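You operate a simulated robot arm through the tools that you are given. There is no shell and no other tool.

The job below is to be done with a simulated robot arm. You get a single attempt, and the scene is never put back.

TASK
Stop the pump, drain the tank to 30, refill it to 60 and start again.
Fine: read both levels on the sight glass; leave valves, knobs, main switch and sample lever alone; no trip.

It is judged by the outcome, as a careful person would: the job done as asked, and still so three seconds after it is handed in. It fails if anything else is knocked over, pushed out of place, dropped, spilled or broken.

THE ROBOT
A 7-joint arm with a fingered hand, fixed in place. Base frame: the origin is on the floor under the middle of its stand, x ahead of it, y to its left, z up. Readings come in m, rad, newtons and seconds.
With the tool pointing down near the work surface it reaches from about 0.32 to 0.84 m from the base axis. Its first joint turns from -2.496 to 2.496 rad. Payload 3 kg.
The tool frame sits at the grasp point between the pads (the TCP): z along the fingers, y along the line on which they close. The tips reach 0.026 m beyond it. The gripper opens to 0.148 m; its body begins 0.073 m behind the TCP. The gripper is a hand of 3 fingers: y runs from the thumb to the fingers, the wrist lies at [0, 0, -0.229] in the tool frame.
Orientation is that of the tool frame in the base frame, as a unit quaternion [w, x, y, z]. With the fingers straight down and closing along the base's y, the tool's x points along the base's -x, its y along +y and its z along -z.

THE INTERFACE
- The arm moves only by the tool arm_command. Its argument "moves" is a list of rows, each a list of 6 numbers: the shift along the tool's x, y, z in units of 250 mm (1.0 is 250 mm), then the turn, a rotation vector about the tool's x, y, z in units of 180 degrees (1.0 is 180 degrees). In form: [[tx, ty, tz, rx, ry, rz], ...]. A call has 1 to 20 rows; each row is the pose to reach, as a shift and turn from the pose commanded when the call began, along the tool's axes at that moment. A call with a number of a shift or a turn outside -1 to 1 is refused whole. A row lasts 0.2 s, in which the tool goes at most 0.05 m and 0.15 rad; a call with a longer step from one row to the next is refused whole. A pose out of reach is approached as far as the arm can. The call stops where the force on the tool passes 40 N (or 10 N more than at its start, if that is more) or the arm is blocked; 0.2 s more then pass. In this call time passes only in rows, and 0.2 s behind the last. It gives the time, the measured TCP pose, the force on the tool (base axes), the opening and the grip force at its end, in the units of the frame above (readings bear some noise), with the torque about the TCP (base axes, N m) and any sound that the robot's microphone picked up, and new pictures: "show" is both (left out), scene, wrist or none.
- Cameras (640 x 400 px; columns grow to the right, rows downward): "scene" is fixed at [0.4011, 0.6517, 1.9098]; the picture's right is [-0.52, -0.85, 0.00], its down [-0.64, 0.39, -0.66] and it looks along [0.56, -0.35, -0.75] (base axes); focal length 345 px, centre (320, 200). "wrist" rides on the gripper at [0.068, -0.039, -0.09] in the tool frame; the picture's right is [0.50, 0.87, 0.00], its down [-0.66, 0.38, -0.65] and it looks along [-0.57, 0.33, 0.76] (tool axes); focal length 222 px, centre (320, 200). There is no depth. A picture from a camera that has moved, and an enlarged one, comes with that camera's place and axes in the base frame and with its lens.
- slide_trunk(by): slides the trunk up (or, below 0, down) by that many m; the arm rides with it, the base frame stays. It gives what a move gives, with no picture.
- move_fingers(finger1, finger2, thumb_bend): sets how far each is bent, from 0 (flat) to 1 (curled in); at 0.3 the hand is open as for a grip, at 0.7 the pads meet at the TCP. One left out holds its place. A second passes; each finger stops where it meets its share of the squeeze, and holds until it gets a number again. It is the only way to open and close the hand. It gives what a move gives, with no picture; readings hold the bend of each and the force on the fingers (four entries, about 0 where the hand has none), thumb and palm.
- close_up(camera, box): a new picture of the part [left, top, right, bottom] of that camera's present view, enlarged. The clock stands still meanwhile.
- sign_off(): hands the job in; it is judged then, once.

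Nothing tells you positions but the pictures and the camera data. Unless the task says otherwise, let go and move clear before handing in.

The tools are called after ">>>" as name(argument=value, ...) on one line, values as JSON. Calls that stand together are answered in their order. arm_command: Moves the arm, as the interface text tells. Its arguments: {"type":"object","properties":{"moves":{"type":"array"},"show":{"type":"string","enum":["both","scene","wrist","none"]}},"required":["moves"]} The other tools are called the same way: slide_trunk (by) moves the trunk up or down; move_fingers (finger1, finger2, thumb_bend) moves the fingers one by one; close_up (camera, box) takes an enlarged picture of a part of a camera's view; sign_off () hands the job in.

At the start:

```text
time_s: 0.0
tool_pos: [0.7395, 0.1455, 1.4948]
orientation: [0.001, 0.0, 1.0, 0.0]
ft_force: [-0.1, -0.7, 0.5]
moment: [0.0, 0.0, -0.03]
finger_gap: 0.148
finger_force: 0.1
shape: jaw
bend: [0.3, 0.3, 0.3]
finger forces: [0.1, 0.0, 0.0, 0.1, 0.0, 0.1]
trunk travel left (down, up): [-0.878, 0.012]
```

scene: 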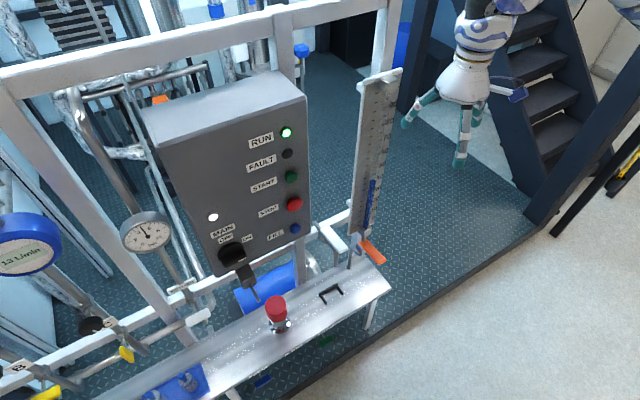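
wrist: 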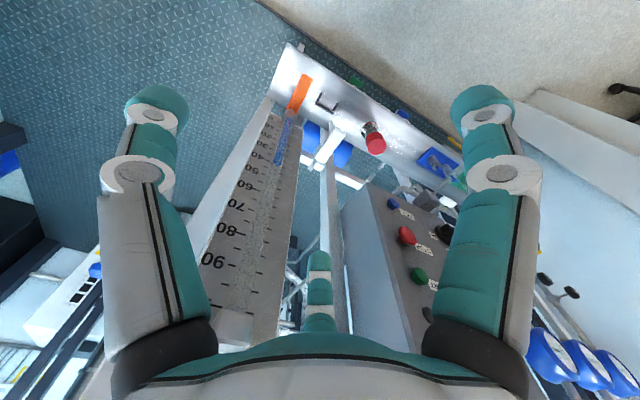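

I see a control panel with RUN/FAULT lamps, START (green), STOP (red) and FILL (blue) buttons, a MAIN switch, a sight glass with a blue column to the right of it, and a shelf with a red mushroom, a black handle and an orange lever. I'll look closely at all of these before moving.

>>> close_up(camera="scene", box=[190, 100, 330, 310])

>>> close_up(camera="scene", box=[320, 50, 420, 290])

>>> close_up(camera="scene", box=[220, 230, 400, 400])

>>> close_up(camera="wrist", box=[200, 40, 480, 340])

>>> close_up(camera="scene", box=[0, 180, 230, 400])

```text
1.90 times, centred on (260, 205) of scene
camera zoom: at [0.4011, 0.6517, 1.9098], right [-0.52, -0.85, 0.0], down [-0.64, 0.39, -0.66], along [0.56, -0.35, -0.75], focal length 657 px, centre (434, 190)
```

zoom: 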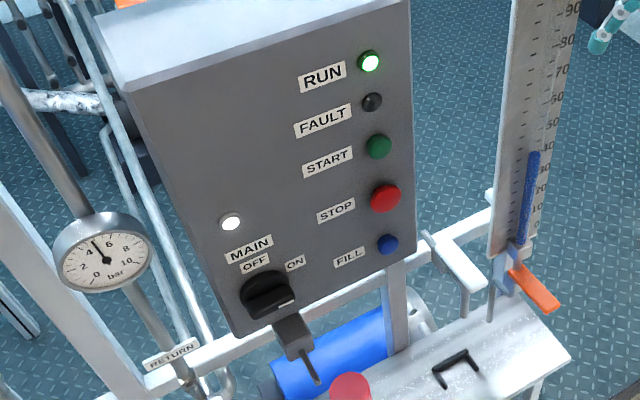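

```text
1.67 times, centred on (370, 170) of scene
camera zoom: at [0.4011, 0.6517, 1.9098], right [-0.52, -0.85, 0.0], down [-0.64, 0.39, -0.66], along [0.56, -0.35, -0.75], focal length 575 px, centre (237, 250)
```

zoom: 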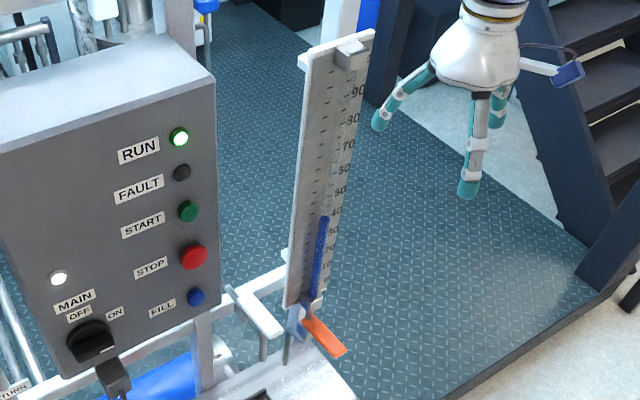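

```text
2.35 times, centred on (310, 315) of scene
camera zoom: at [0.4011, 0.6517, 1.9098], right [-0.52, -0.85, 0.0], down [-0.64, 0.39, -0.66], along [0.56, -0.35, -0.75], focal length 812 px, centre (344, -71)
```

zoom: 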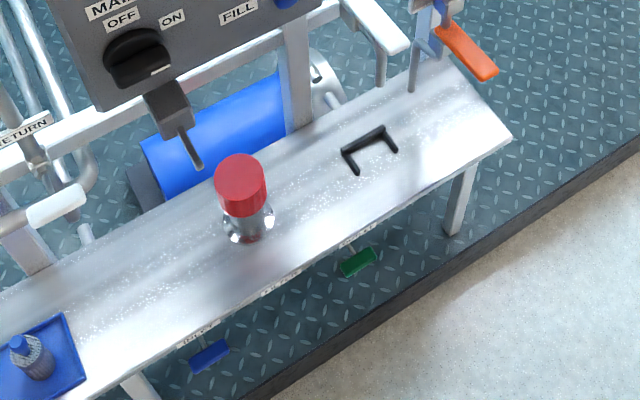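

```text
1.33 times, centred on (340, 190) of wrist
camera zoom: at [0.6714, 0.1071, 1.5859], right [-0.5, 0.87, 0.0], down [0.66, 0.38, 0.65], along [0.57, 0.33, -0.76], focal length 296 px, centre (293, 213)
```

zoom: 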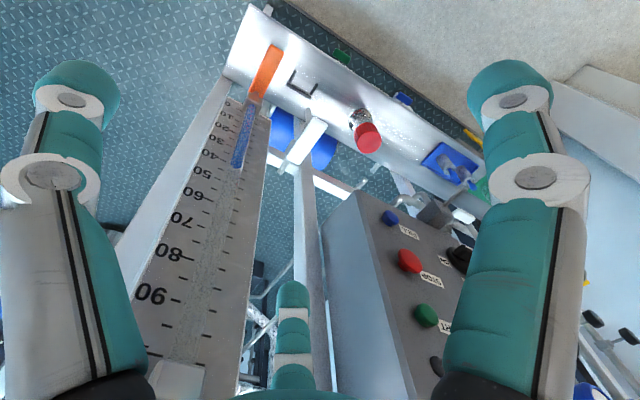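

```text
1.82 times, centred on (115, 290) of scene
camera zoom: at [0.4011, 0.6517, 1.9098], right [-0.52, -0.85, 0.0], down [-0.64, 0.39, -0.66], along [0.56, -0.35, -0.75], focal length 627 px, centre (693, 36)
```

zoom: 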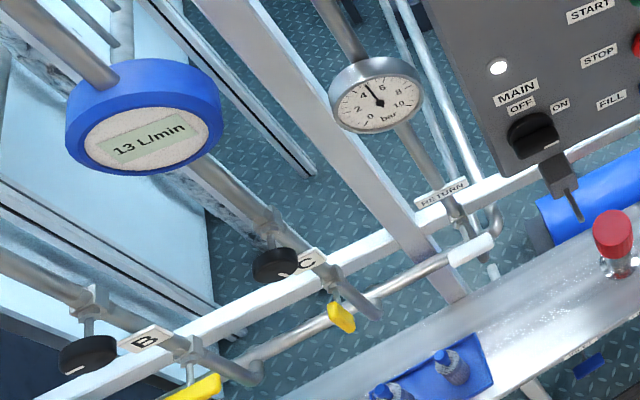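

I need to identify the drain and sample controls, so I'll zoom in further on the labels on the bench edge, the orange lever and the small pedals.

>>> close_up(camera="scene", box=[250, 325, 350, 390])

>>> close_up(camera="scene", box=[335, 215, 405, 285])

>>> close_up(camera="scene", box=[215, 235, 305, 335])

>>> close_up(camera="wrist", box=[260, 40, 360, 130])

>>> close_up(camera="wrist", box=[340, 70, 480, 200])

>>> close_up(camera="scene", box=[340, 160, 400, 250])

>>> close_up(camera="wrist", box=[230, 95, 310, 175])

```text
6.15 times, centred on (300, 358) of scene
camera zoom: at [0.4011, 0.6517, 1.9098], right [-0.52, -0.85, 0.0], down [-0.64, 0.39, -0.66], along [0.56, -0.35, -0.75], focal length 2123 px, centre (443, -769)
```

zoom: 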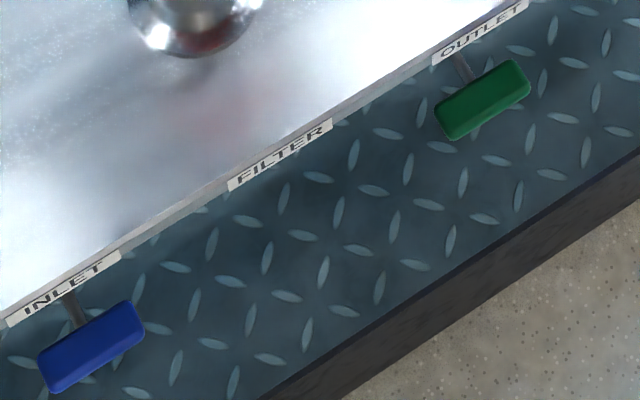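

```text
5.71 times, centred on (370, 250) of scene
camera zoom: at [0.4011, 0.6517, 1.9098], right [-0.52, -0.85, 0.0], down [-0.64, 0.39, -0.66], along [0.56, -0.35, -0.75], focal length 1971 px, centre (34, -86)
```

zoom: 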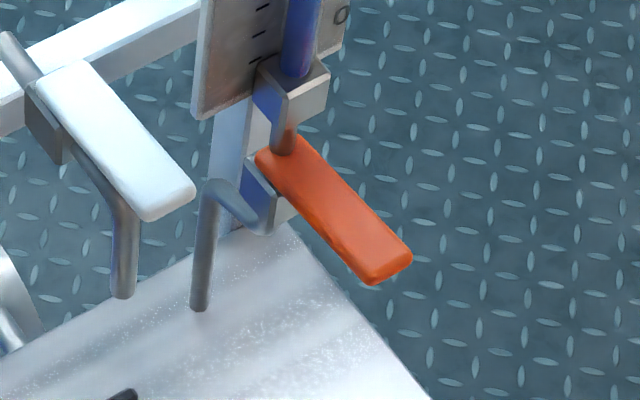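

```text
4.00 times, centred on (260, 285) of scene
camera zoom: at [0.4011, 0.6517, 1.9098], right [-0.52, -0.85, 0.0], down [-0.64, 0.39, -0.66], along [0.56, -0.35, -0.75], focal length 1380 px, centre (560, -140)
```

zoom: 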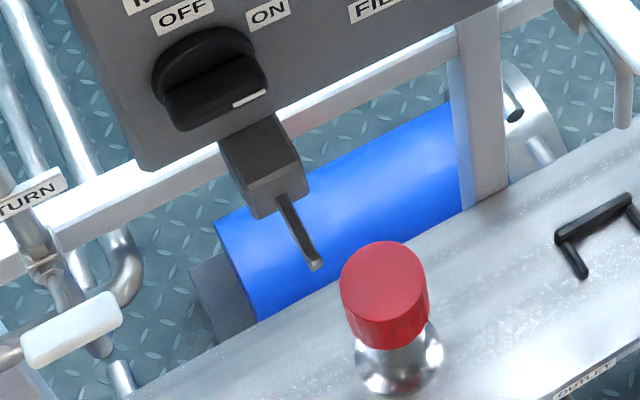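

```text
4.44 times, centred on (310, 85) of wrist
camera zoom: at [0.6714, 0.1071, 1.5859], right [-0.5, 0.87, 0.0], down [0.66, 0.38, 0.65], along [0.57, 0.33, -0.76], focal length 987 px, centre (364, 711)
```

zoom: 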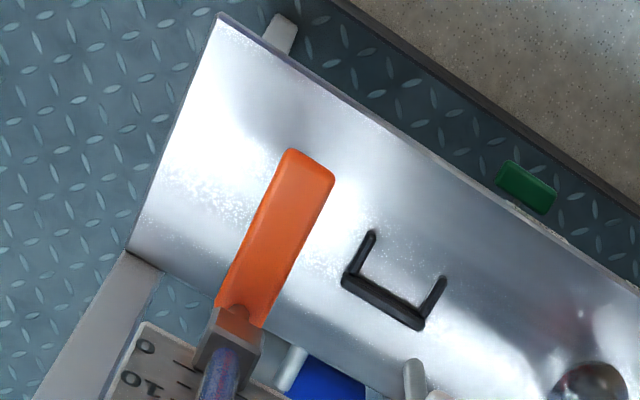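

```text
3.08 times, centred on (410, 135) of wrist
camera zoom: at [0.6714, 0.1071, 1.5859], right [-0.5, 0.87, 0.0], down [0.66, 0.38, 0.65], along [0.57, 0.33, -0.76], focal length 684 px, centre (43, 400)
```

zoom: 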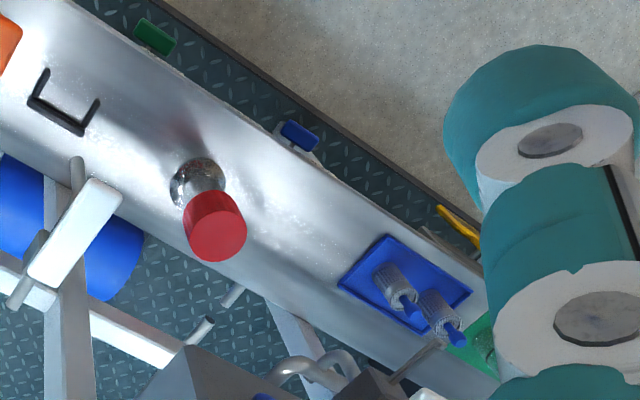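

```text
4.44 times, centred on (370, 205) of scene
camera zoom: at [0.4011, 0.6517, 1.9098], right [-0.52, -0.85, 0.0], down [-0.64, 0.39, -0.66], along [0.56, -0.35, -0.75], focal length 1533 px, centre (98, 178)
```

zoom: 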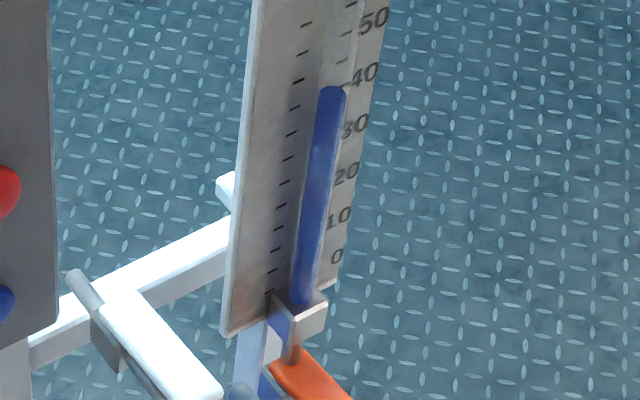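

```text
5.00 times, centred on (270, 135) of wrist
camera zoom: at [0.6714, 0.1071, 1.5859], right [-0.5, 0.87, 0.0], down [0.66, 0.38, 0.65], along [0.57, 0.33, -0.76], focal length 1111 px, centre (570, 525)
```

zoom: 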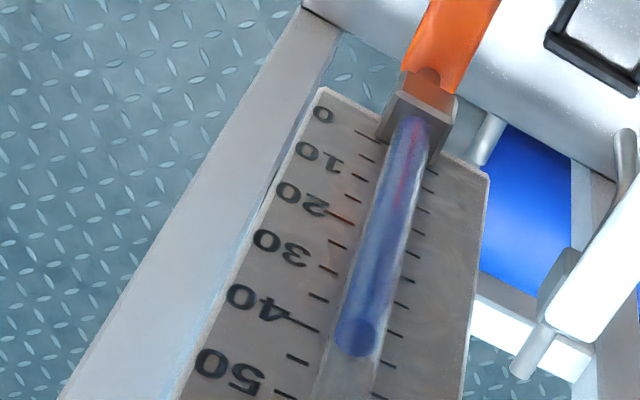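

The buttons triangulate to about x 0.88, y 0.42, with START at z 1.38, STOP at 1.30 and FILL at 1.20. The sight glass stands near (0.92, 0.15) and reads about 42. I can't tell yet which lever is the drain and which is the sample, so I'll back off and lower the trunk to look at them from the front.

>>> arm_command(moves=[[0.2, 0, 0, 0, 0, 0], [0.4, 0, 0, 0, 0, 0], [0.6, 0, 0, 0, 0, 0], [0.8, 0, 0, 0, 0, 0], [0.96, 0, 0, 0, 0, 0]], show="both")

```text
time_s: 1.2
tool_pos: [0.7087, 0.1721, 1.4888]
orientation: [-0.001, 0.001, 1.0, 0.001]
ft_force: [0.0, -0.1, 0.5]
moment: [-0.01, 0.0, 0.01]
finger_gap: 0.1481
finger_force: 0.1
shape: jaw
bend: [0.3, 0.3, 0.3]
finger forces: [0.1, 0.1, 0.0, 0.0, 0.1, 0.0]
out of reach, approached as far as the arm can: row 1, 2, 3, 4, 5
trunk travel left (down, up): [-0.878, 0.012]
camera wrist: at [0.6402, 0.1338, 1.5806], right [-0.5, 0.87, 0.0], down [0.66, 0.38, 0.65], along [0.57, 0.33, -0.76], focal length 222 px, centre (320, 200)
```

scene: 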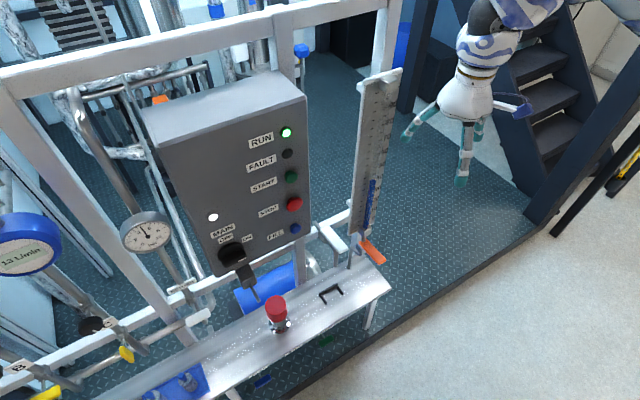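
wrist: 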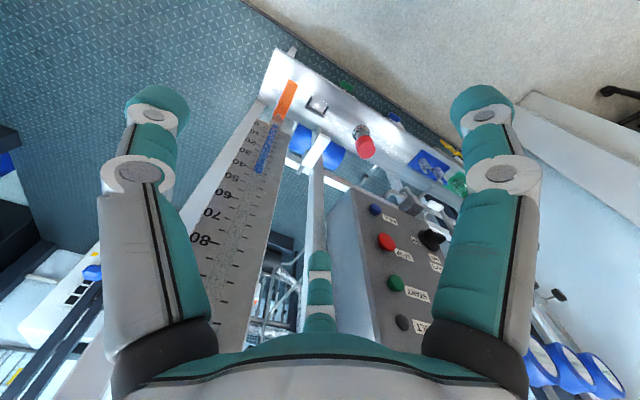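

The arm can't pull back in this posture, so I'll lower the tool and then try retracting again in small steps.

>>> arm_command(moves=[[0, 0, 0.15, 0, 0, 0], [0, 0, 0.3, 0, 0, 0], [0, 0, 0.45, 0, 0, 0], [0.1, 0, 0.6, 0, 0, 0], [0.2, 0, 0.7, 0, 0, 0], [0.35, 0, 0.8, 0, 0, 0]], show="both")

```text
time_s: 2.6
tool_pos: [0.7132, 0.1929, 1.4509]
orientation: [0.0, 0.0, 1.0, 0.0]
ft_force: [0.1, -0.1, -0.4]
moment: [-0.01, -0.01, -0.01]
finger_gap: 0.1479
finger_force: 0.0
shape: jaw
bend: [0.3, 0.3, 0.3]
finger forces: [0.0, 0.0, 0.1, 0.1, 0.0, 0.0]
out of reach, approached as far as the arm can: row 1, 2, 3, 4, 5, 6
trunk travel left (down, up): [-0.878, 0.012]
camera wrist: at [0.6461, 0.1542, 1.5416], right [-0.5, 0.87, 0.0], down [0.66, 0.38, 0.65], along [0.57, 0.33, -0.76], focal length 222 px, centre (320, 200)
```

scene: 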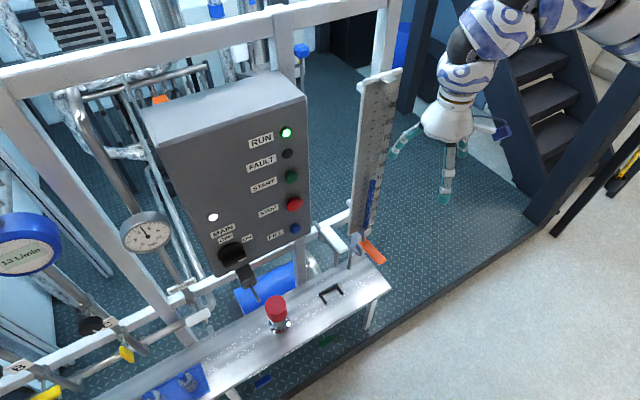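
wrist: 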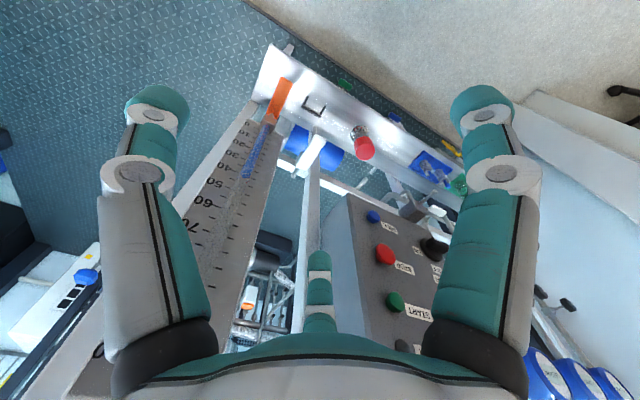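

The readings suggest that new commands build on the requested pose rather than the pose actually reached. I'll check that with one small forward step.

>>> arm_command(moves=[[-0.1, 0, 0, 0, 0, 0], [-0.2, 0, 0, 0, 0, 0]], show="none")

```text
time_s: 3.2
tool_pos: [0.758, 0.1951, 1.4456]
orientation: [0.0, 0.0, 1.0, 0.0]
ft_force: [0.2, -0.3, 0.6]
moment: [0.0, -0.01, 0.01]
finger_gap: 0.1481
finger_force: 0.1
shape: jaw
bend: [0.3, 0.3, 0.3]
finger forces: [0.0, 0.0, 0.0, 0.1, 0.0, 0.0]
trunk travel left (down, up): [-0.878, 0.012]
```

Commands do start from the pose actually reached. Next I'll tilt the hand towards horizontal so it points at the panel, which should also let it retract.

>>> arm_command(moves=[[0, 0, 0, 0, -0.045, 0], [0, 0, 0, 0, -0.09, 0], [0, 0, 0, 0, -0.135, 0], [0, 0, 0, 0, -0.18, 0], [0, 0, 0, 0, -0.225, 0], [0, 0, 0, 0, -0.27, 0]], show="both")

```text
time_s: 4.8
tool_pos: [0.8009, 0.1467, 1.6726]
orientation: [0.542, 0.056, 0.838, 0.025]
ft_force: [0.6, -0.1, -0.2]
moment: [0.0, 0.0, 0.01]
finger_gap: 0.148
finger_force: 0.1
shape: jaw
bend: [0.3, 0.3, 0.3]
finger forces: [0.0, 0.0, 0.0, 0.0, 0.0, 0.0]
out of reach, approached as far as the arm can: row 2, 3, 4
trunk travel left (down, up): [-0.878, 0.012]
stopped in row 6: the arm was blocked; the commanded pose is now the measured one
camera wrist: at [0.6888, 0.1181, 1.6456], right [-0.15, 0.92, -0.36], down [-0.3, 0.31, 0.9], along [0.94, 0.24, 0.23], focal length 222 px, centre (320, 200)
```

scene: 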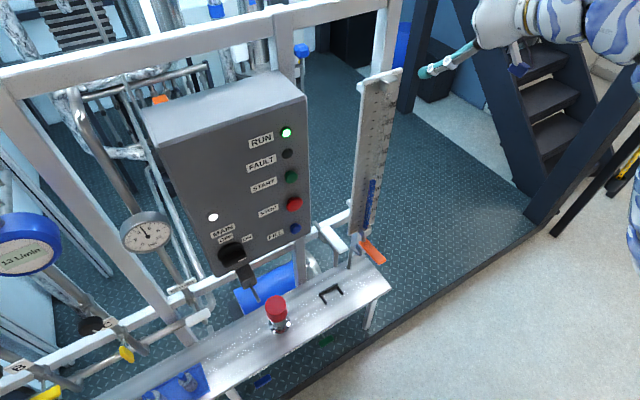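
wrist: 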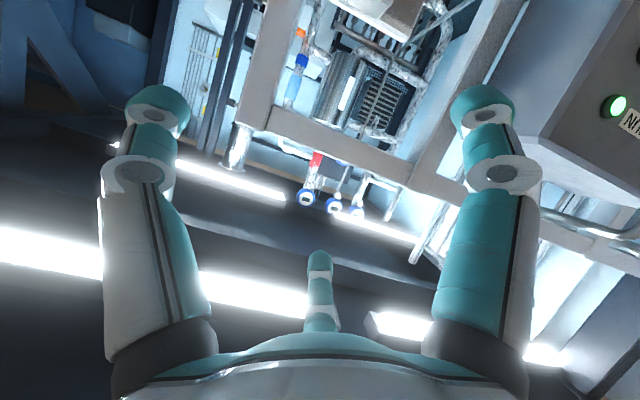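

The hand is now about two-thirds of the way to horizontal and sits above the sight glass. I'll pull straight back from the rig before lowering anything.

>>> arm_command(moves=[[0.06, -0.01, -0.137, 0, 0, 0], [0.122, -0.02, -0.273, 0, 0, 0], [0.183, -0.03, -0.41, 0, 0, 0], [0.244, -0.04, -0.547, 0, 0, 0]], show="scene")

```text
time_s: 5.8
tool_pos: [0.652, 0.1471, 1.6717]
orientation: [0.541, 0.056, 0.839, 0.025]
ft_force: [-0.2, 0.6, 0.2]
moment: [0.0, -0.02, -0.04]
finger_gap: 0.148
finger_force: 0.1
shape: jaw
bend: [0.3, 0.3, 0.3]
finger forces: [0.1, 0.0, 0.0, 0.0, 0.0, 0.1]
trunk travel left (down, up): [-0.878, 0.012]
```

scene: 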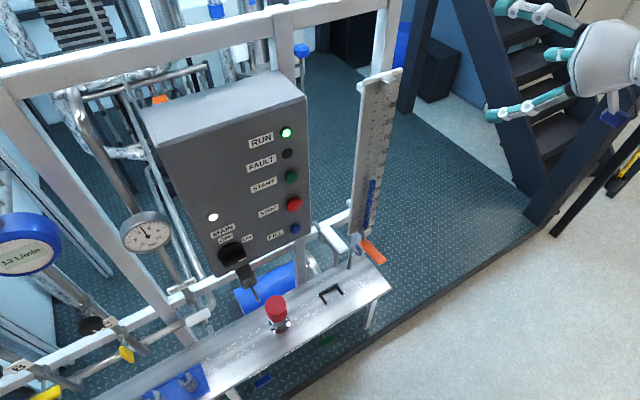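

The retraction worked. Now I'll lower the trunk in stages so the wrist camera can see the levers and labels from the front.

>>> slide_trunk(by=-0.3)

>>> close_up(camera="wrist", box=[0, 0, 640, 400])

>>> close_up(camera="scene", box=[0, 0, 640, 400])

```text
time_s: 8.8
tool_pos: [0.6532, 0.147, 1.3723]
orientation: [0.541, 0.055, 0.839, 0.026]
ft_force: [0.0, -0.3, -0.4]
moment: [-0.02, 0.01, 0.02]
finger_gap: 0.148
finger_force: 0.2
shape: jaw
bend: [0.3, 0.3, 0.3]
finger forces: [0.1, 0.1, 0.0, 0.0, 0.0, 0.0]
trunk travel left (down, up): [-0.578, 0.312]
```

```text
1.00 times, centred on (320, 200) of wrist (not enlarged: the box is as wide or as high as the picture)
camera zoom: at [0.5394, 0.1192, 1.3449], right [-0.15, 0.92, -0.36], down [-0.3, 0.31, 0.9], along [0.94, 0.24, 0.23], focal length 222 px, centre (320, 200)
```

zoom: 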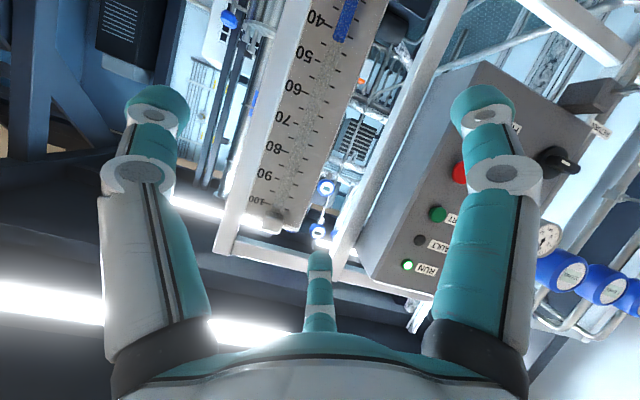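

```text
1.00 times, centred on (320, 200) of scene (not enlarged: the box is as wide or as high as the picture)
camera zoom: at [0.4011, 0.6517, 1.9098], right [-0.52, -0.85, 0.0], down [-0.64, 0.39, -0.66], along [0.56, -0.35, -0.75], focal length 345 px, centre (320, 200)
```

zoom: 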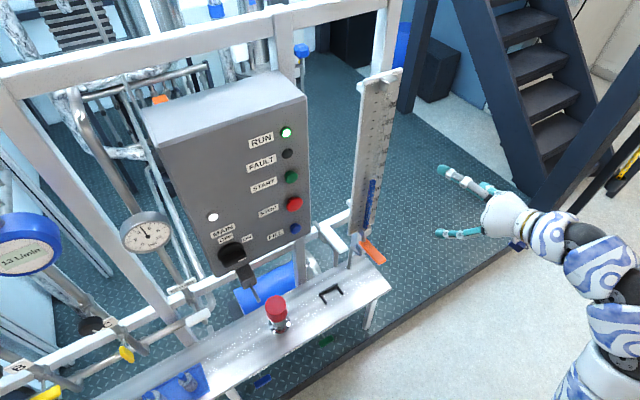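

The view from the front is good, though it is upside down. I'll lower further to see the levers.

>>> slide_trunk(by=-0.33)

>>> close_up(camera="wrist", box=[0, 0, 640, 400])

>>> close_up(camera="scene", box=[0, 0, 640, 400])

>>> close_up(camera="wrist", box=[200, 0, 480, 180])

```text
time_s: 12.1
tool_pos: [0.6534, 0.1484, 1.0413]
orientation: [0.541, 0.055, 0.839, 0.026]
ft_force: [0.1, 0.1, -0.1]
moment: [0.02, 0.01, 0.02]
finger_gap: 0.148
finger_force: 0.0
shape: jaw
bend: [0.3, 0.3, 0.3]
finger forces: [0.0, 0.0, 0.0, 0.0, 0.1, 0.0]
trunk travel left (down, up): [-0.248, 0.642]
```

```text
1.00 times, centred on (320, 200) of wrist (not enlarged: the box is as wide or as high as the picture)
camera zoom: at [0.5394, 0.1192, 1.0149], right [-0.15, 0.92, -0.36], down [-0.3, 0.31, 0.9], along [0.94, 0.24, 0.23], focal length 222 px, centre (320, 200)
```

zoom: 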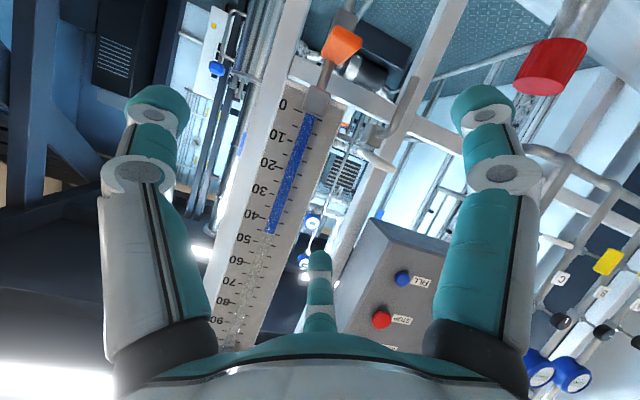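

```text
1.00 times, centred on (320, 200) of scene (not enlarged: the box is as wide or as high as the picture)
camera zoom: at [0.4011, 0.6517, 1.9098], right [-0.52, -0.85, 0.0], down [-0.64, 0.39, -0.66], along [0.56, -0.35, -0.75], focal length 345 px, centre (320, 200)
```

zoom: 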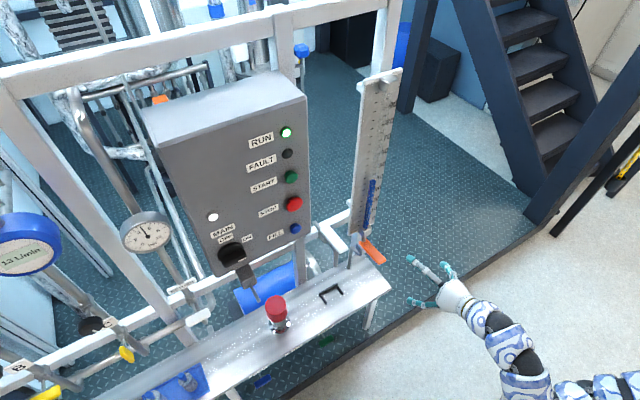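

```text
2.22 times, centred on (340, 90) of wrist
camera zoom: at [0.5394, 0.1192, 1.0149], right [-0.15, 0.92, -0.36], down [-0.3, 0.31, 0.9], along [0.94, 0.24, 0.23], focal length 494 px, centre (276, 444)
```

zoom: 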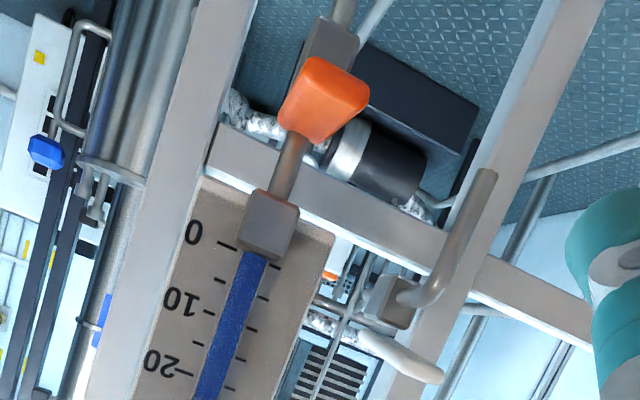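

The orange lever sits in line under the sight glass, and a white lever with a spout sits beside it. I'll look closely at each one for labels.

>>> close_up(camera="wrist", box=[280, 0, 400, 75])

>>> close_up(camera="wrist", box=[350, 60, 430, 180])

>>> close_up(camera="wrist", box=[500, 140, 640, 390])

>>> close_up(camera="scene", box=[300, 205, 350, 260])

>>> close_up(camera="scene", box=[345, 225, 390, 275])

>>> close_up(camera="scene", box=[150, 260, 250, 345])

>>> close_up(camera="scene", box=[280, 255, 395, 330])

```text
5.33 times, centred on (340, 38) of wrist
camera zoom: at [0.5394, 0.1192, 1.0149], right [-0.15, 0.92, -0.36], down [-0.3, 0.31, 0.9], along [0.94, 0.24, 0.23], focal length 1185 px, centre (213, 1067)
```

zoom: 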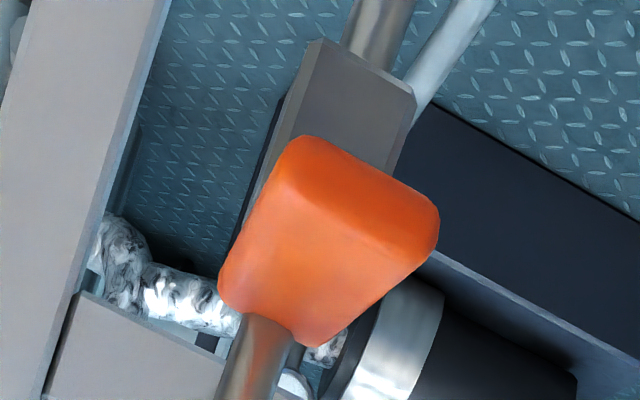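

```text
3.33 times, centred on (390, 120) of wrist
camera zoom: at [0.5394, 0.1192, 1.0149], right [-0.15, 0.92, -0.36], down [-0.3, 0.31, 0.9], along [0.94, 0.24, 0.23], focal length 740 px, centre (87, 467)
```

zoom: 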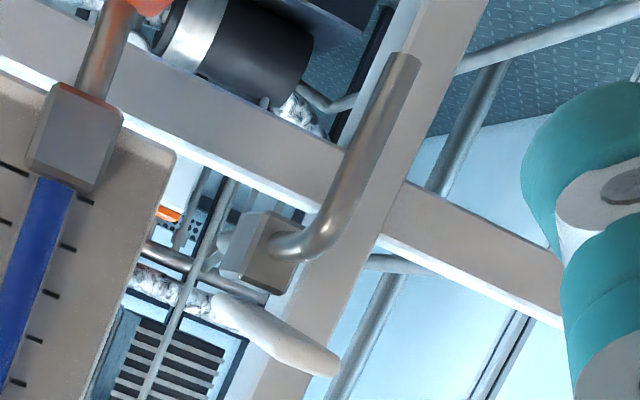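

```text
1.60 times, centred on (570, 265) of wrist
camera zoom: at [0.5394, 0.1192, 1.0149], right [-0.15, 0.92, -0.36], down [-0.3, 0.31, 0.9], along [0.94, 0.24, 0.23], focal length 355 px, centre (-80, 96)
```

zoom: 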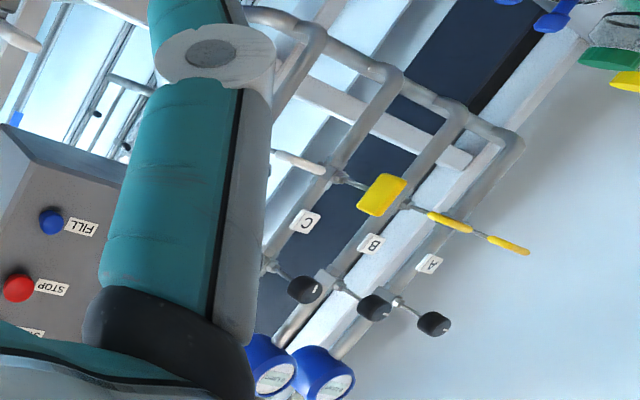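

```text
7.27 times, centred on (325, 232) of scene
camera zoom: at [0.4011, 0.6517, 1.9098], right [-0.52, -0.85, 0.0], down [-0.64, 0.39, -0.66], along [0.56, -0.35, -0.75], focal length 2509 px, centre (284, -36)
```

zoom: 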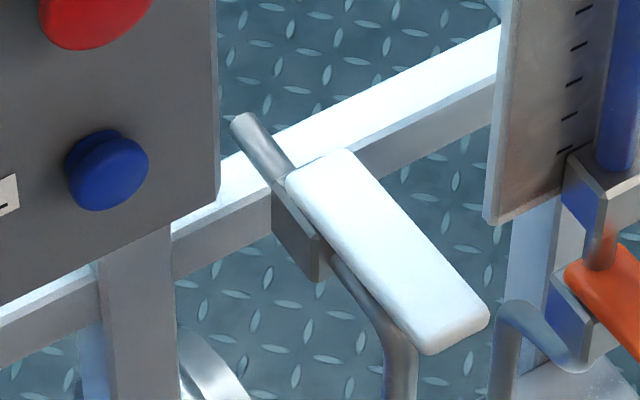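

```text
8.00 times, centred on (368, 250) of scene
camera zoom: at [0.4011, 0.6517, 1.9098], right [-0.52, -0.85, 0.0], down [-0.64, 0.39, -0.66], along [0.56, -0.35, -0.75], focal length 2760 px, centre (-60, -200)
```

zoom: 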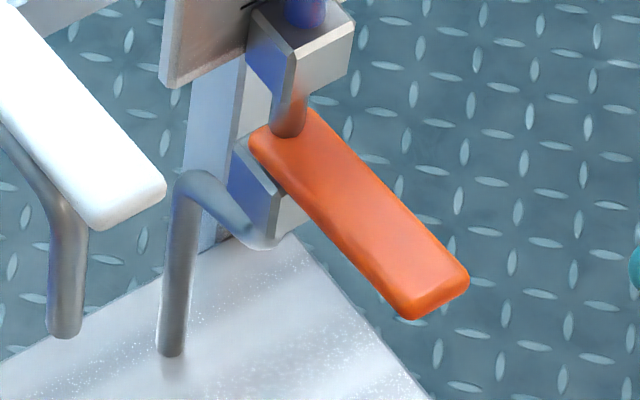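

```text
4.71 times, centred on (200, 302) of scene
camera zoom: at [0.4011, 0.6517, 1.9098], right [-0.52, -0.85, 0.0], down [-0.64, 0.39, -0.66], along [0.56, -0.35, -0.75], focal length 1623 px, centre (885, -282)
```

zoom: 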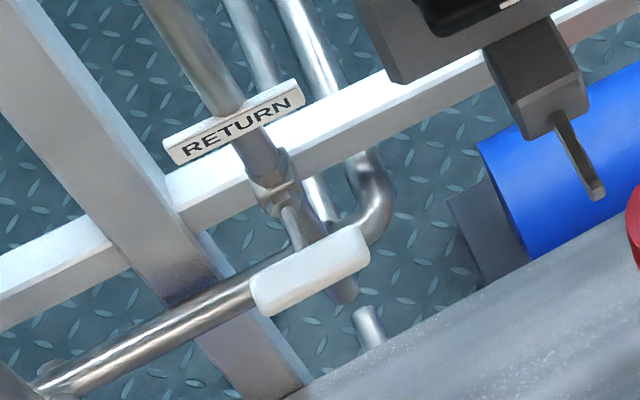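

```text
5.33 times, centred on (338, 292) of scene
camera zoom: at [0.4011, 0.6517, 1.9098], right [-0.52, -0.85, 0.0], down [-0.64, 0.39, -0.66], along [0.56, -0.35, -0.75], focal length 1840 px, centre (227, -293)
```

zoom: 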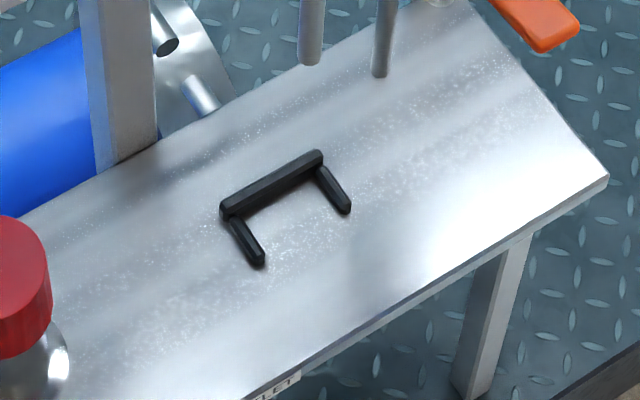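

The black U-bracket on the bench sits directly under the white lever's spout, where a sample bottle would stand. So white is the sample lever, to be left alone, and orange under the sight glass is the drain, with its tip near (0.81, 0.15, 0.90). First I'll level the hand and close the fingers into a poker to press STOP.

>>> arm_command(moves=[[0, 0, 0, -0.0047, -0.045, -0.0122], [0, 0, 0, -0.0093, -0.09, -0.0244], [0, 0, 0, -0.014, -0.1348, -0.0366]], show="none")

>>> move_fingers(finger1=0.7, finger2=0.7, thumb_bend=0.7)

>>> close_up(camera="wrist", box=[0, 0, 640, 400])

>>> close_up(camera="scene", box=[300, 150, 640, 400])

```text
time_s: 12.8
tool_pos: [0.6521, 0.1468, 1.0434]
orientation: [0.708, 0.0, 0.707, 0.0]
ft_force: [0.1, 0.6, 0.2]
moment: [-0.01, 0.02, -0.02]
finger_gap: 0.148
finger_force: 0.0
shape: jaw
bend: [0.3, 0.3, 0.3]
finger forces: [0.1, 0.0, 0.0, 0.0, 0.0, 0.1]
trunk travel left (down, up): [-0.248, 0.642]
```

```text
time_s: 13.8
tool_pos: [0.6515, 0.147, 1.0424]
orientation: [0.707, 0.0, 0.707, -0.001]
ft_force: [0.5, -0.6, 0.0]
moment: [0.0, -0.01, 0.02]
finger_gap: 0.0004
finger_force: 0.0
shape: fingers
bend: [0.69, 0.69, 0.7]
finger forces: [0.0, 0.0, 0.1, 0.0, 0.1, 0.1]
trunk travel left (down, up): [-0.248, 0.642]
```

```text
1.00 times, centred on (320, 200) of wrist (not enlarged: the box is as wide or as high as the picture)
camera zoom: at [0.5612, 0.1085, 0.9757], right [0.0, 0.87, -0.5], down [-0.65, 0.38, 0.66], along [0.76, 0.33, 0.57], focal length 222 px, centre (320, 200)
```

zoom: 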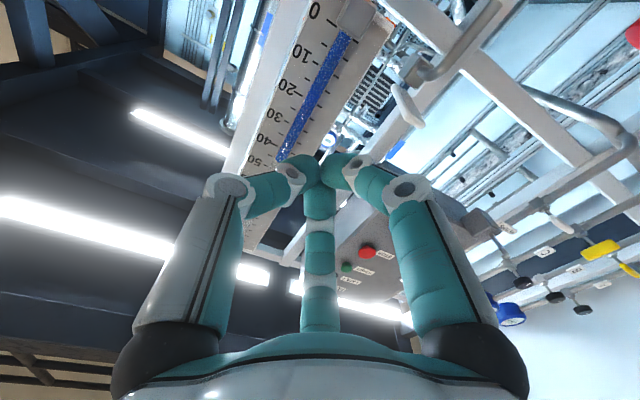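

```text
1.60 times, centred on (470, 275) of scene
camera zoom: at [0.4011, 0.6517, 1.9098], right [-0.52, -0.85, 0.0], down [-0.64, 0.39, -0.66], along [0.56, -0.35, -0.75], focal length 552 px, centre (80, 80)
```

zoom: 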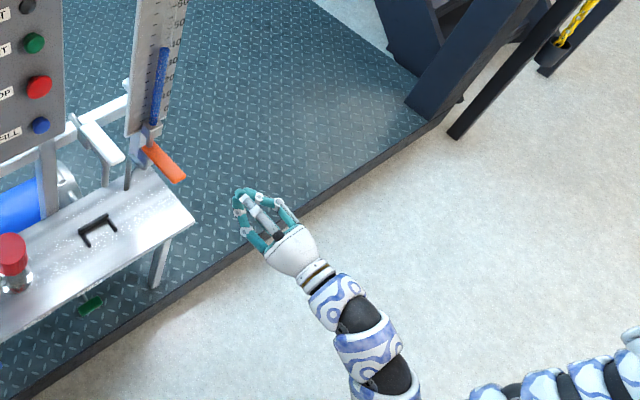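

The closed fingers make a neat poker. Now I'll raise the trunk to STOP height and shift left to y 0.42, still well back from the panel.

>>> slide_trunk(by=0.258)

>>> arm_command(moves=[[0, 0.18, 0, 0, 0, 0], [0, 0.36, 0, 0, 0, 0], [0, 0.54, 0, 0, 0, 0], [0, 0.72, 0, 0, 0, 0], [0, 0.9, 0, 0, 0, 0], [0, 1.0, 0, 0, 0, 0]], show="both")

```text
time_s: 16.5
tool_pos: [0.653, 0.148, 1.3013]
orientation: [0.707, 0.0, 0.707, 0.0]
ft_force: [-0.4, -0.4, 0.4]
moment: [-0.04, -0.02, -0.02]
finger_gap: 0.0002
finger_force: 0.1
shape: fingers
bend: [0.69, 0.69, 0.7]
finger forces: [0.0, 0.1, 0.0, 0.0, 0.0, 0.0]
trunk travel left (down, up): [-0.506, 0.384]
```

```text
time_s: 17.9
tool_pos: [0.6491, 0.397, 1.2979]
orientation: [0.707, 0.001, 0.707, -0.001]
ft_force: [-0.3, -0.1, 0.9]
moment: [-0.03, 0.0, -0.02]
finger_gap: 0.0
finger_force: 0.1
shape: fingers
bend: [0.69, 0.69, 0.7]
finger forces: [0.0, 0.0, 0.0, 0.0, 0.0, 0.1]
trunk travel left (down, up): [-0.506, 0.384]
camera wrist: at [0.5587, 0.3582, 1.2322], right [0.0, 0.87, -0.5], down [-0.65, 0.38, 0.65], along [0.76, 0.33, 0.57], focal length 222 px, centre (320, 200)
```

scene: 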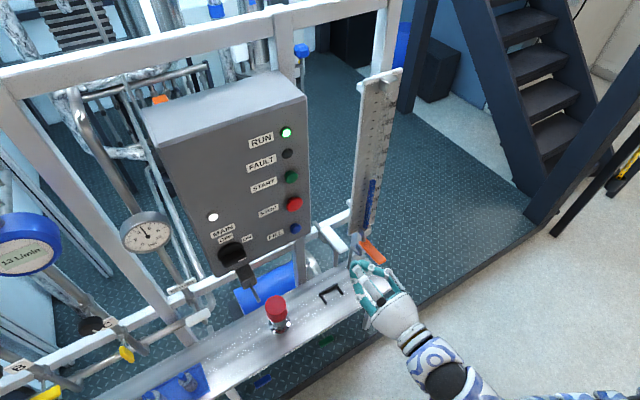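
wrist: 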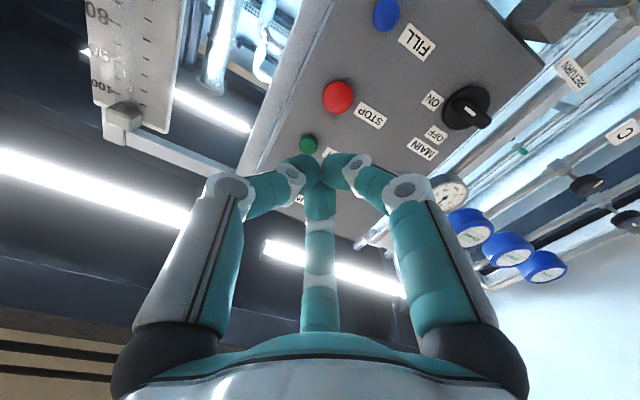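

Triangulating from this closer view puts STOP at about (0.873, 0.425, 1.303). I'll line up with it and approach to roughly 4 cm short.

>>> arm_command(moves=[[-0.02, 0.11, 0.0, 0, 0, 0], [-0.02, 0.11, 0.18, 0, 0, 0], [-0.02, 0.11, 0.36, 0, 0, 0], [-0.02, 0.11, 0.52, 0, 0, 0], [-0.02, 0.11, 0.64, 0, 0, 0]], show="both")

>>> close_up(camera="scene", box=[230, 110, 410, 280])

```text
time_s: 19.1
tool_pos: [0.8141, 0.4272, 1.3044]
orientation: [0.707, 0.0, 0.707, 0.0]
ft_force: [0.7, 0.3, 0.3]
moment: [-0.03, -0.02, 0.02]
finger_gap: 0.0001
finger_force: 0.1
shape: fingers
bend: [0.69, 0.69, 0.7]
finger forces: [0.0, 0.0, 0.0, 0.0, 0.1, 0.0]
trunk travel left (down, up): [-0.506, 0.384]
camera wrist: at [0.7221, 0.3883, 1.2369], right [0.0, 0.87, -0.5], down [-0.65, 0.38, 0.66], along [0.76, 0.33, 0.56], focal length 222 px, centre (320, 200)
```

scene: 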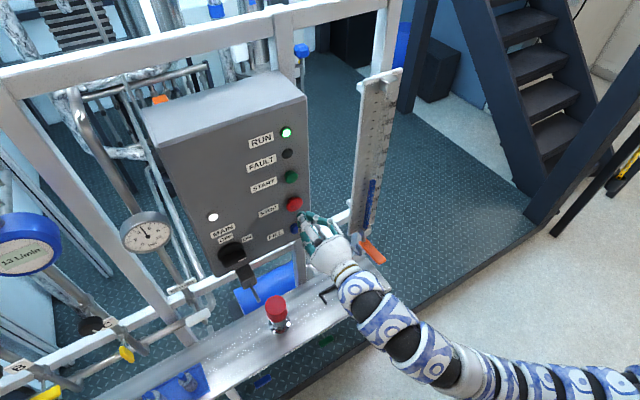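
wrist: 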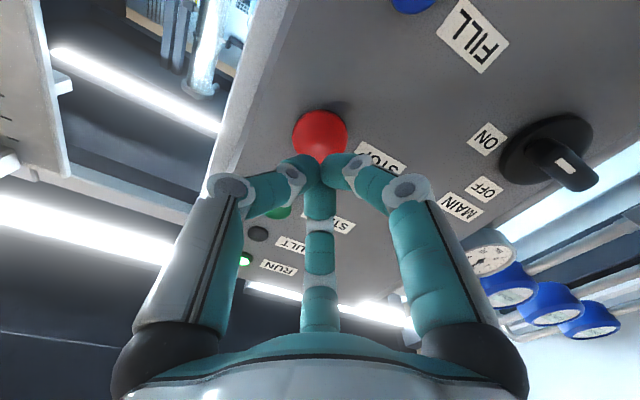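

```text
2.35 times, centred on (320, 195) of scene
camera zoom: at [0.4011, 0.6517, 1.9098], right [-0.52, -0.85, 0.0], down [-0.64, 0.39, -0.66], along [0.56, -0.35, -0.75], focal length 812 px, centre (320, 212)
```

zoom: 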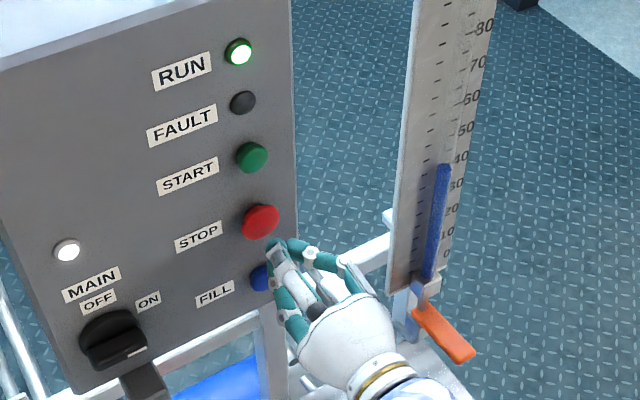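

The fingertips are lined up with STOP. I'll press forward in small steps while watching the force and listening for a click.

>>> arm_command(moves=[[0.016, -0.008, 0.04, 0, 0, 0], [0.016, -0.008, 0.08, 0, 0, 0], [0.016, -0.008, 0.12, 0, 0, 0], [0.016, -0.008, 0.15, 0, 0, 0]], show="scene")

>>> close_up(camera="scene", box=[230, 110, 410, 280])

```text
time_s: 20.1
tool_pos: [0.8483, 0.4238, 1.302]
orientation: [0.707, 0.0, 0.707, 0.0]
ft_force: [-1.7, -0.3, 0.0]
moment: [-0.01, 0.05, 0.05]
finger_gap: 0.0
finger_force: 1.4
shape: fingers
bend: [0.7, 0.7, 0.7]
finger forces: [1.7, 1.1, 0.1, 0.0, 0.0, 0.1]
trunk travel left (down, up): [-0.506, 0.384]
```

scene: 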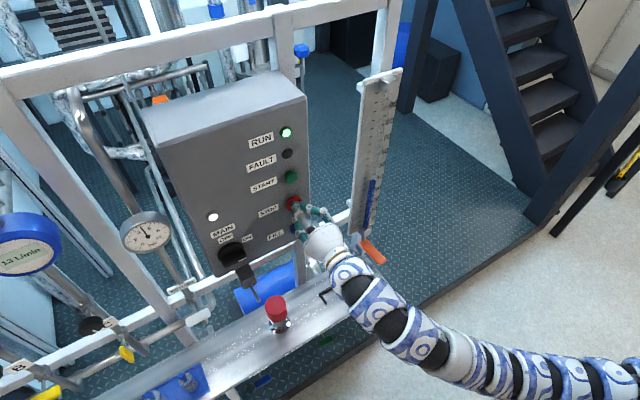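

```text
2.35 times, centred on (320, 195) of scene
camera zoom: at [0.4011, 0.6517, 1.9098], right [-0.52, -0.85, 0.0], down [-0.64, 0.39, -0.66], along [0.56, -0.35, -0.75], focal length 812 px, centre (320, 212)
```

zoom: 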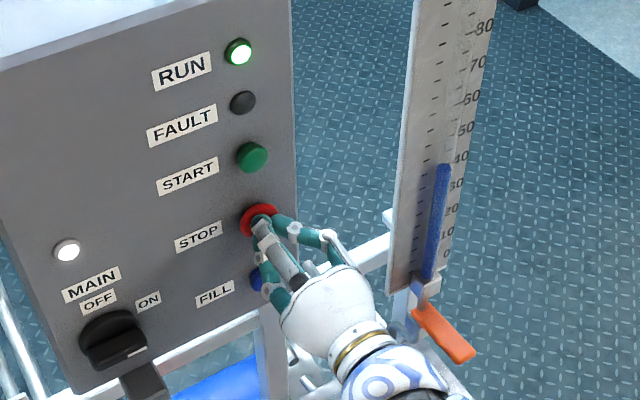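

The fingers are now touching the middle of STOP at about 2 N. I'll press a little further.

>>> arm_command(moves=[[0, 0, 0.016, 0, 0, 0], [0, 0, 0.032, 0, 0, 0]], show="scene")

```text
time_s: 20.7
tool_pos: [0.8543, 0.4225, 1.3023]
orientation: [0.707, -0.001, 0.707, 0.001]
ft_force: [-15.4, -1.4, -3.0]
moment: [0.02, 0.11, -0.07]
finger_gap: 0.0
finger_force: 9.7
shape: fingers
bend: [0.7, 0.7, 0.7]
finger forces: [6.2, 3.7, 0.0, 0.1, 9.0, 0.0]
trunk travel left (down, up): [-0.506, 0.384]
heard: click
```

scene: 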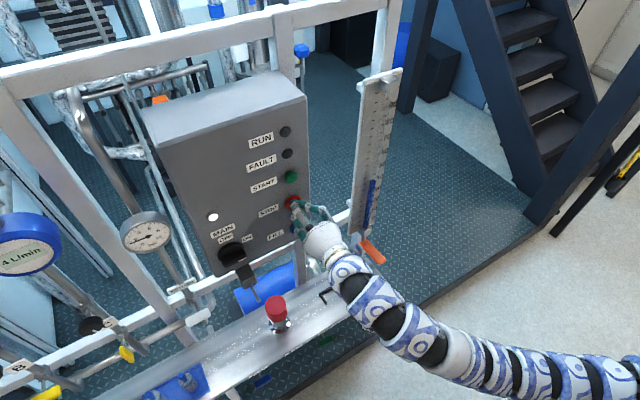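

A click, the RUN lamp is out and the flow is dropping, so the pump has stopped. I'll back straight off and check.

>>> arm_command(moves=[[0, 0, -0.08, 0, 0, 0], [0, 0, -0.24, 0, 0, 0], [0, 0, -0.42, 0, 0, 0], [0, 0, -0.6, 0, 0, 0], [0, 0, -0.78, 0, 0, 0]], show="both")

>>> close_up(camera="scene", box=[230, 110, 410, 280])

```text
time_s: 21.9
tool_pos: [0.6593, 0.4248, 1.3029]
orientation: [0.708, 0.001, 0.707, 0.0]
ft_force: [-0.1, -0.3, -0.4]
moment: [0.01, 0.0, -0.01]
finger_gap: 0.0
finger_force: 0.0
shape: fingers
bend: [0.7, 0.7, 0.7]
finger forces: [0.0, 0.0, 0.0, 0.0, 0.0, 0.0]
trunk travel left (down, up): [-0.506, 0.384]
camera wrist: at [0.5689, 0.3861, 1.2352], right [0.0, 0.87, -0.5], down [-0.65, 0.38, 0.66], along [0.76, 0.33, 0.57], focal length 222 px, centre (320, 200)
```

scene: 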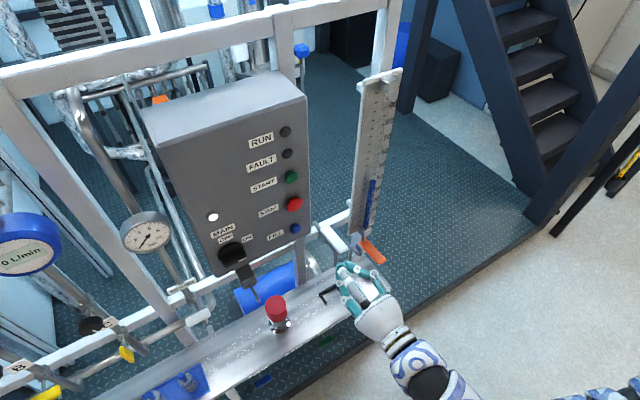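
wrist: 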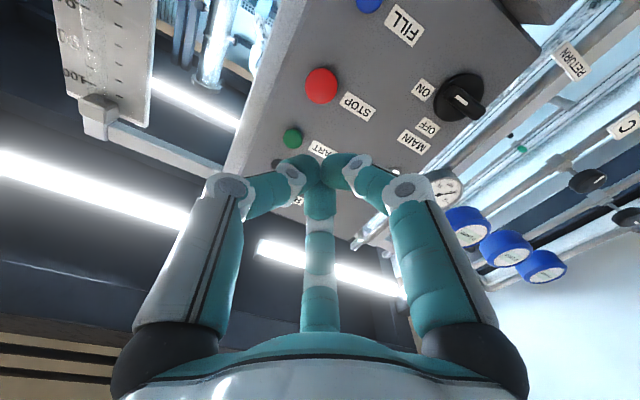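

```text
2.35 times, centred on (320, 195) of scene
camera zoom: at [0.4011, 0.6517, 1.9098], right [-0.52, -0.85, 0.0], down [-0.64, 0.39, -0.66], along [0.56, -0.35, -0.75], focal length 812 px, centre (320, 212)
```

zoom: 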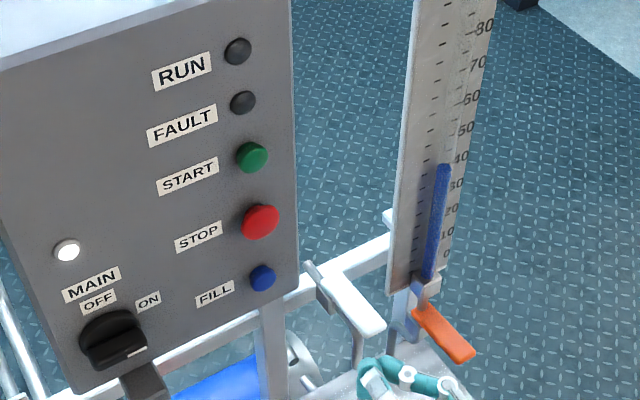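

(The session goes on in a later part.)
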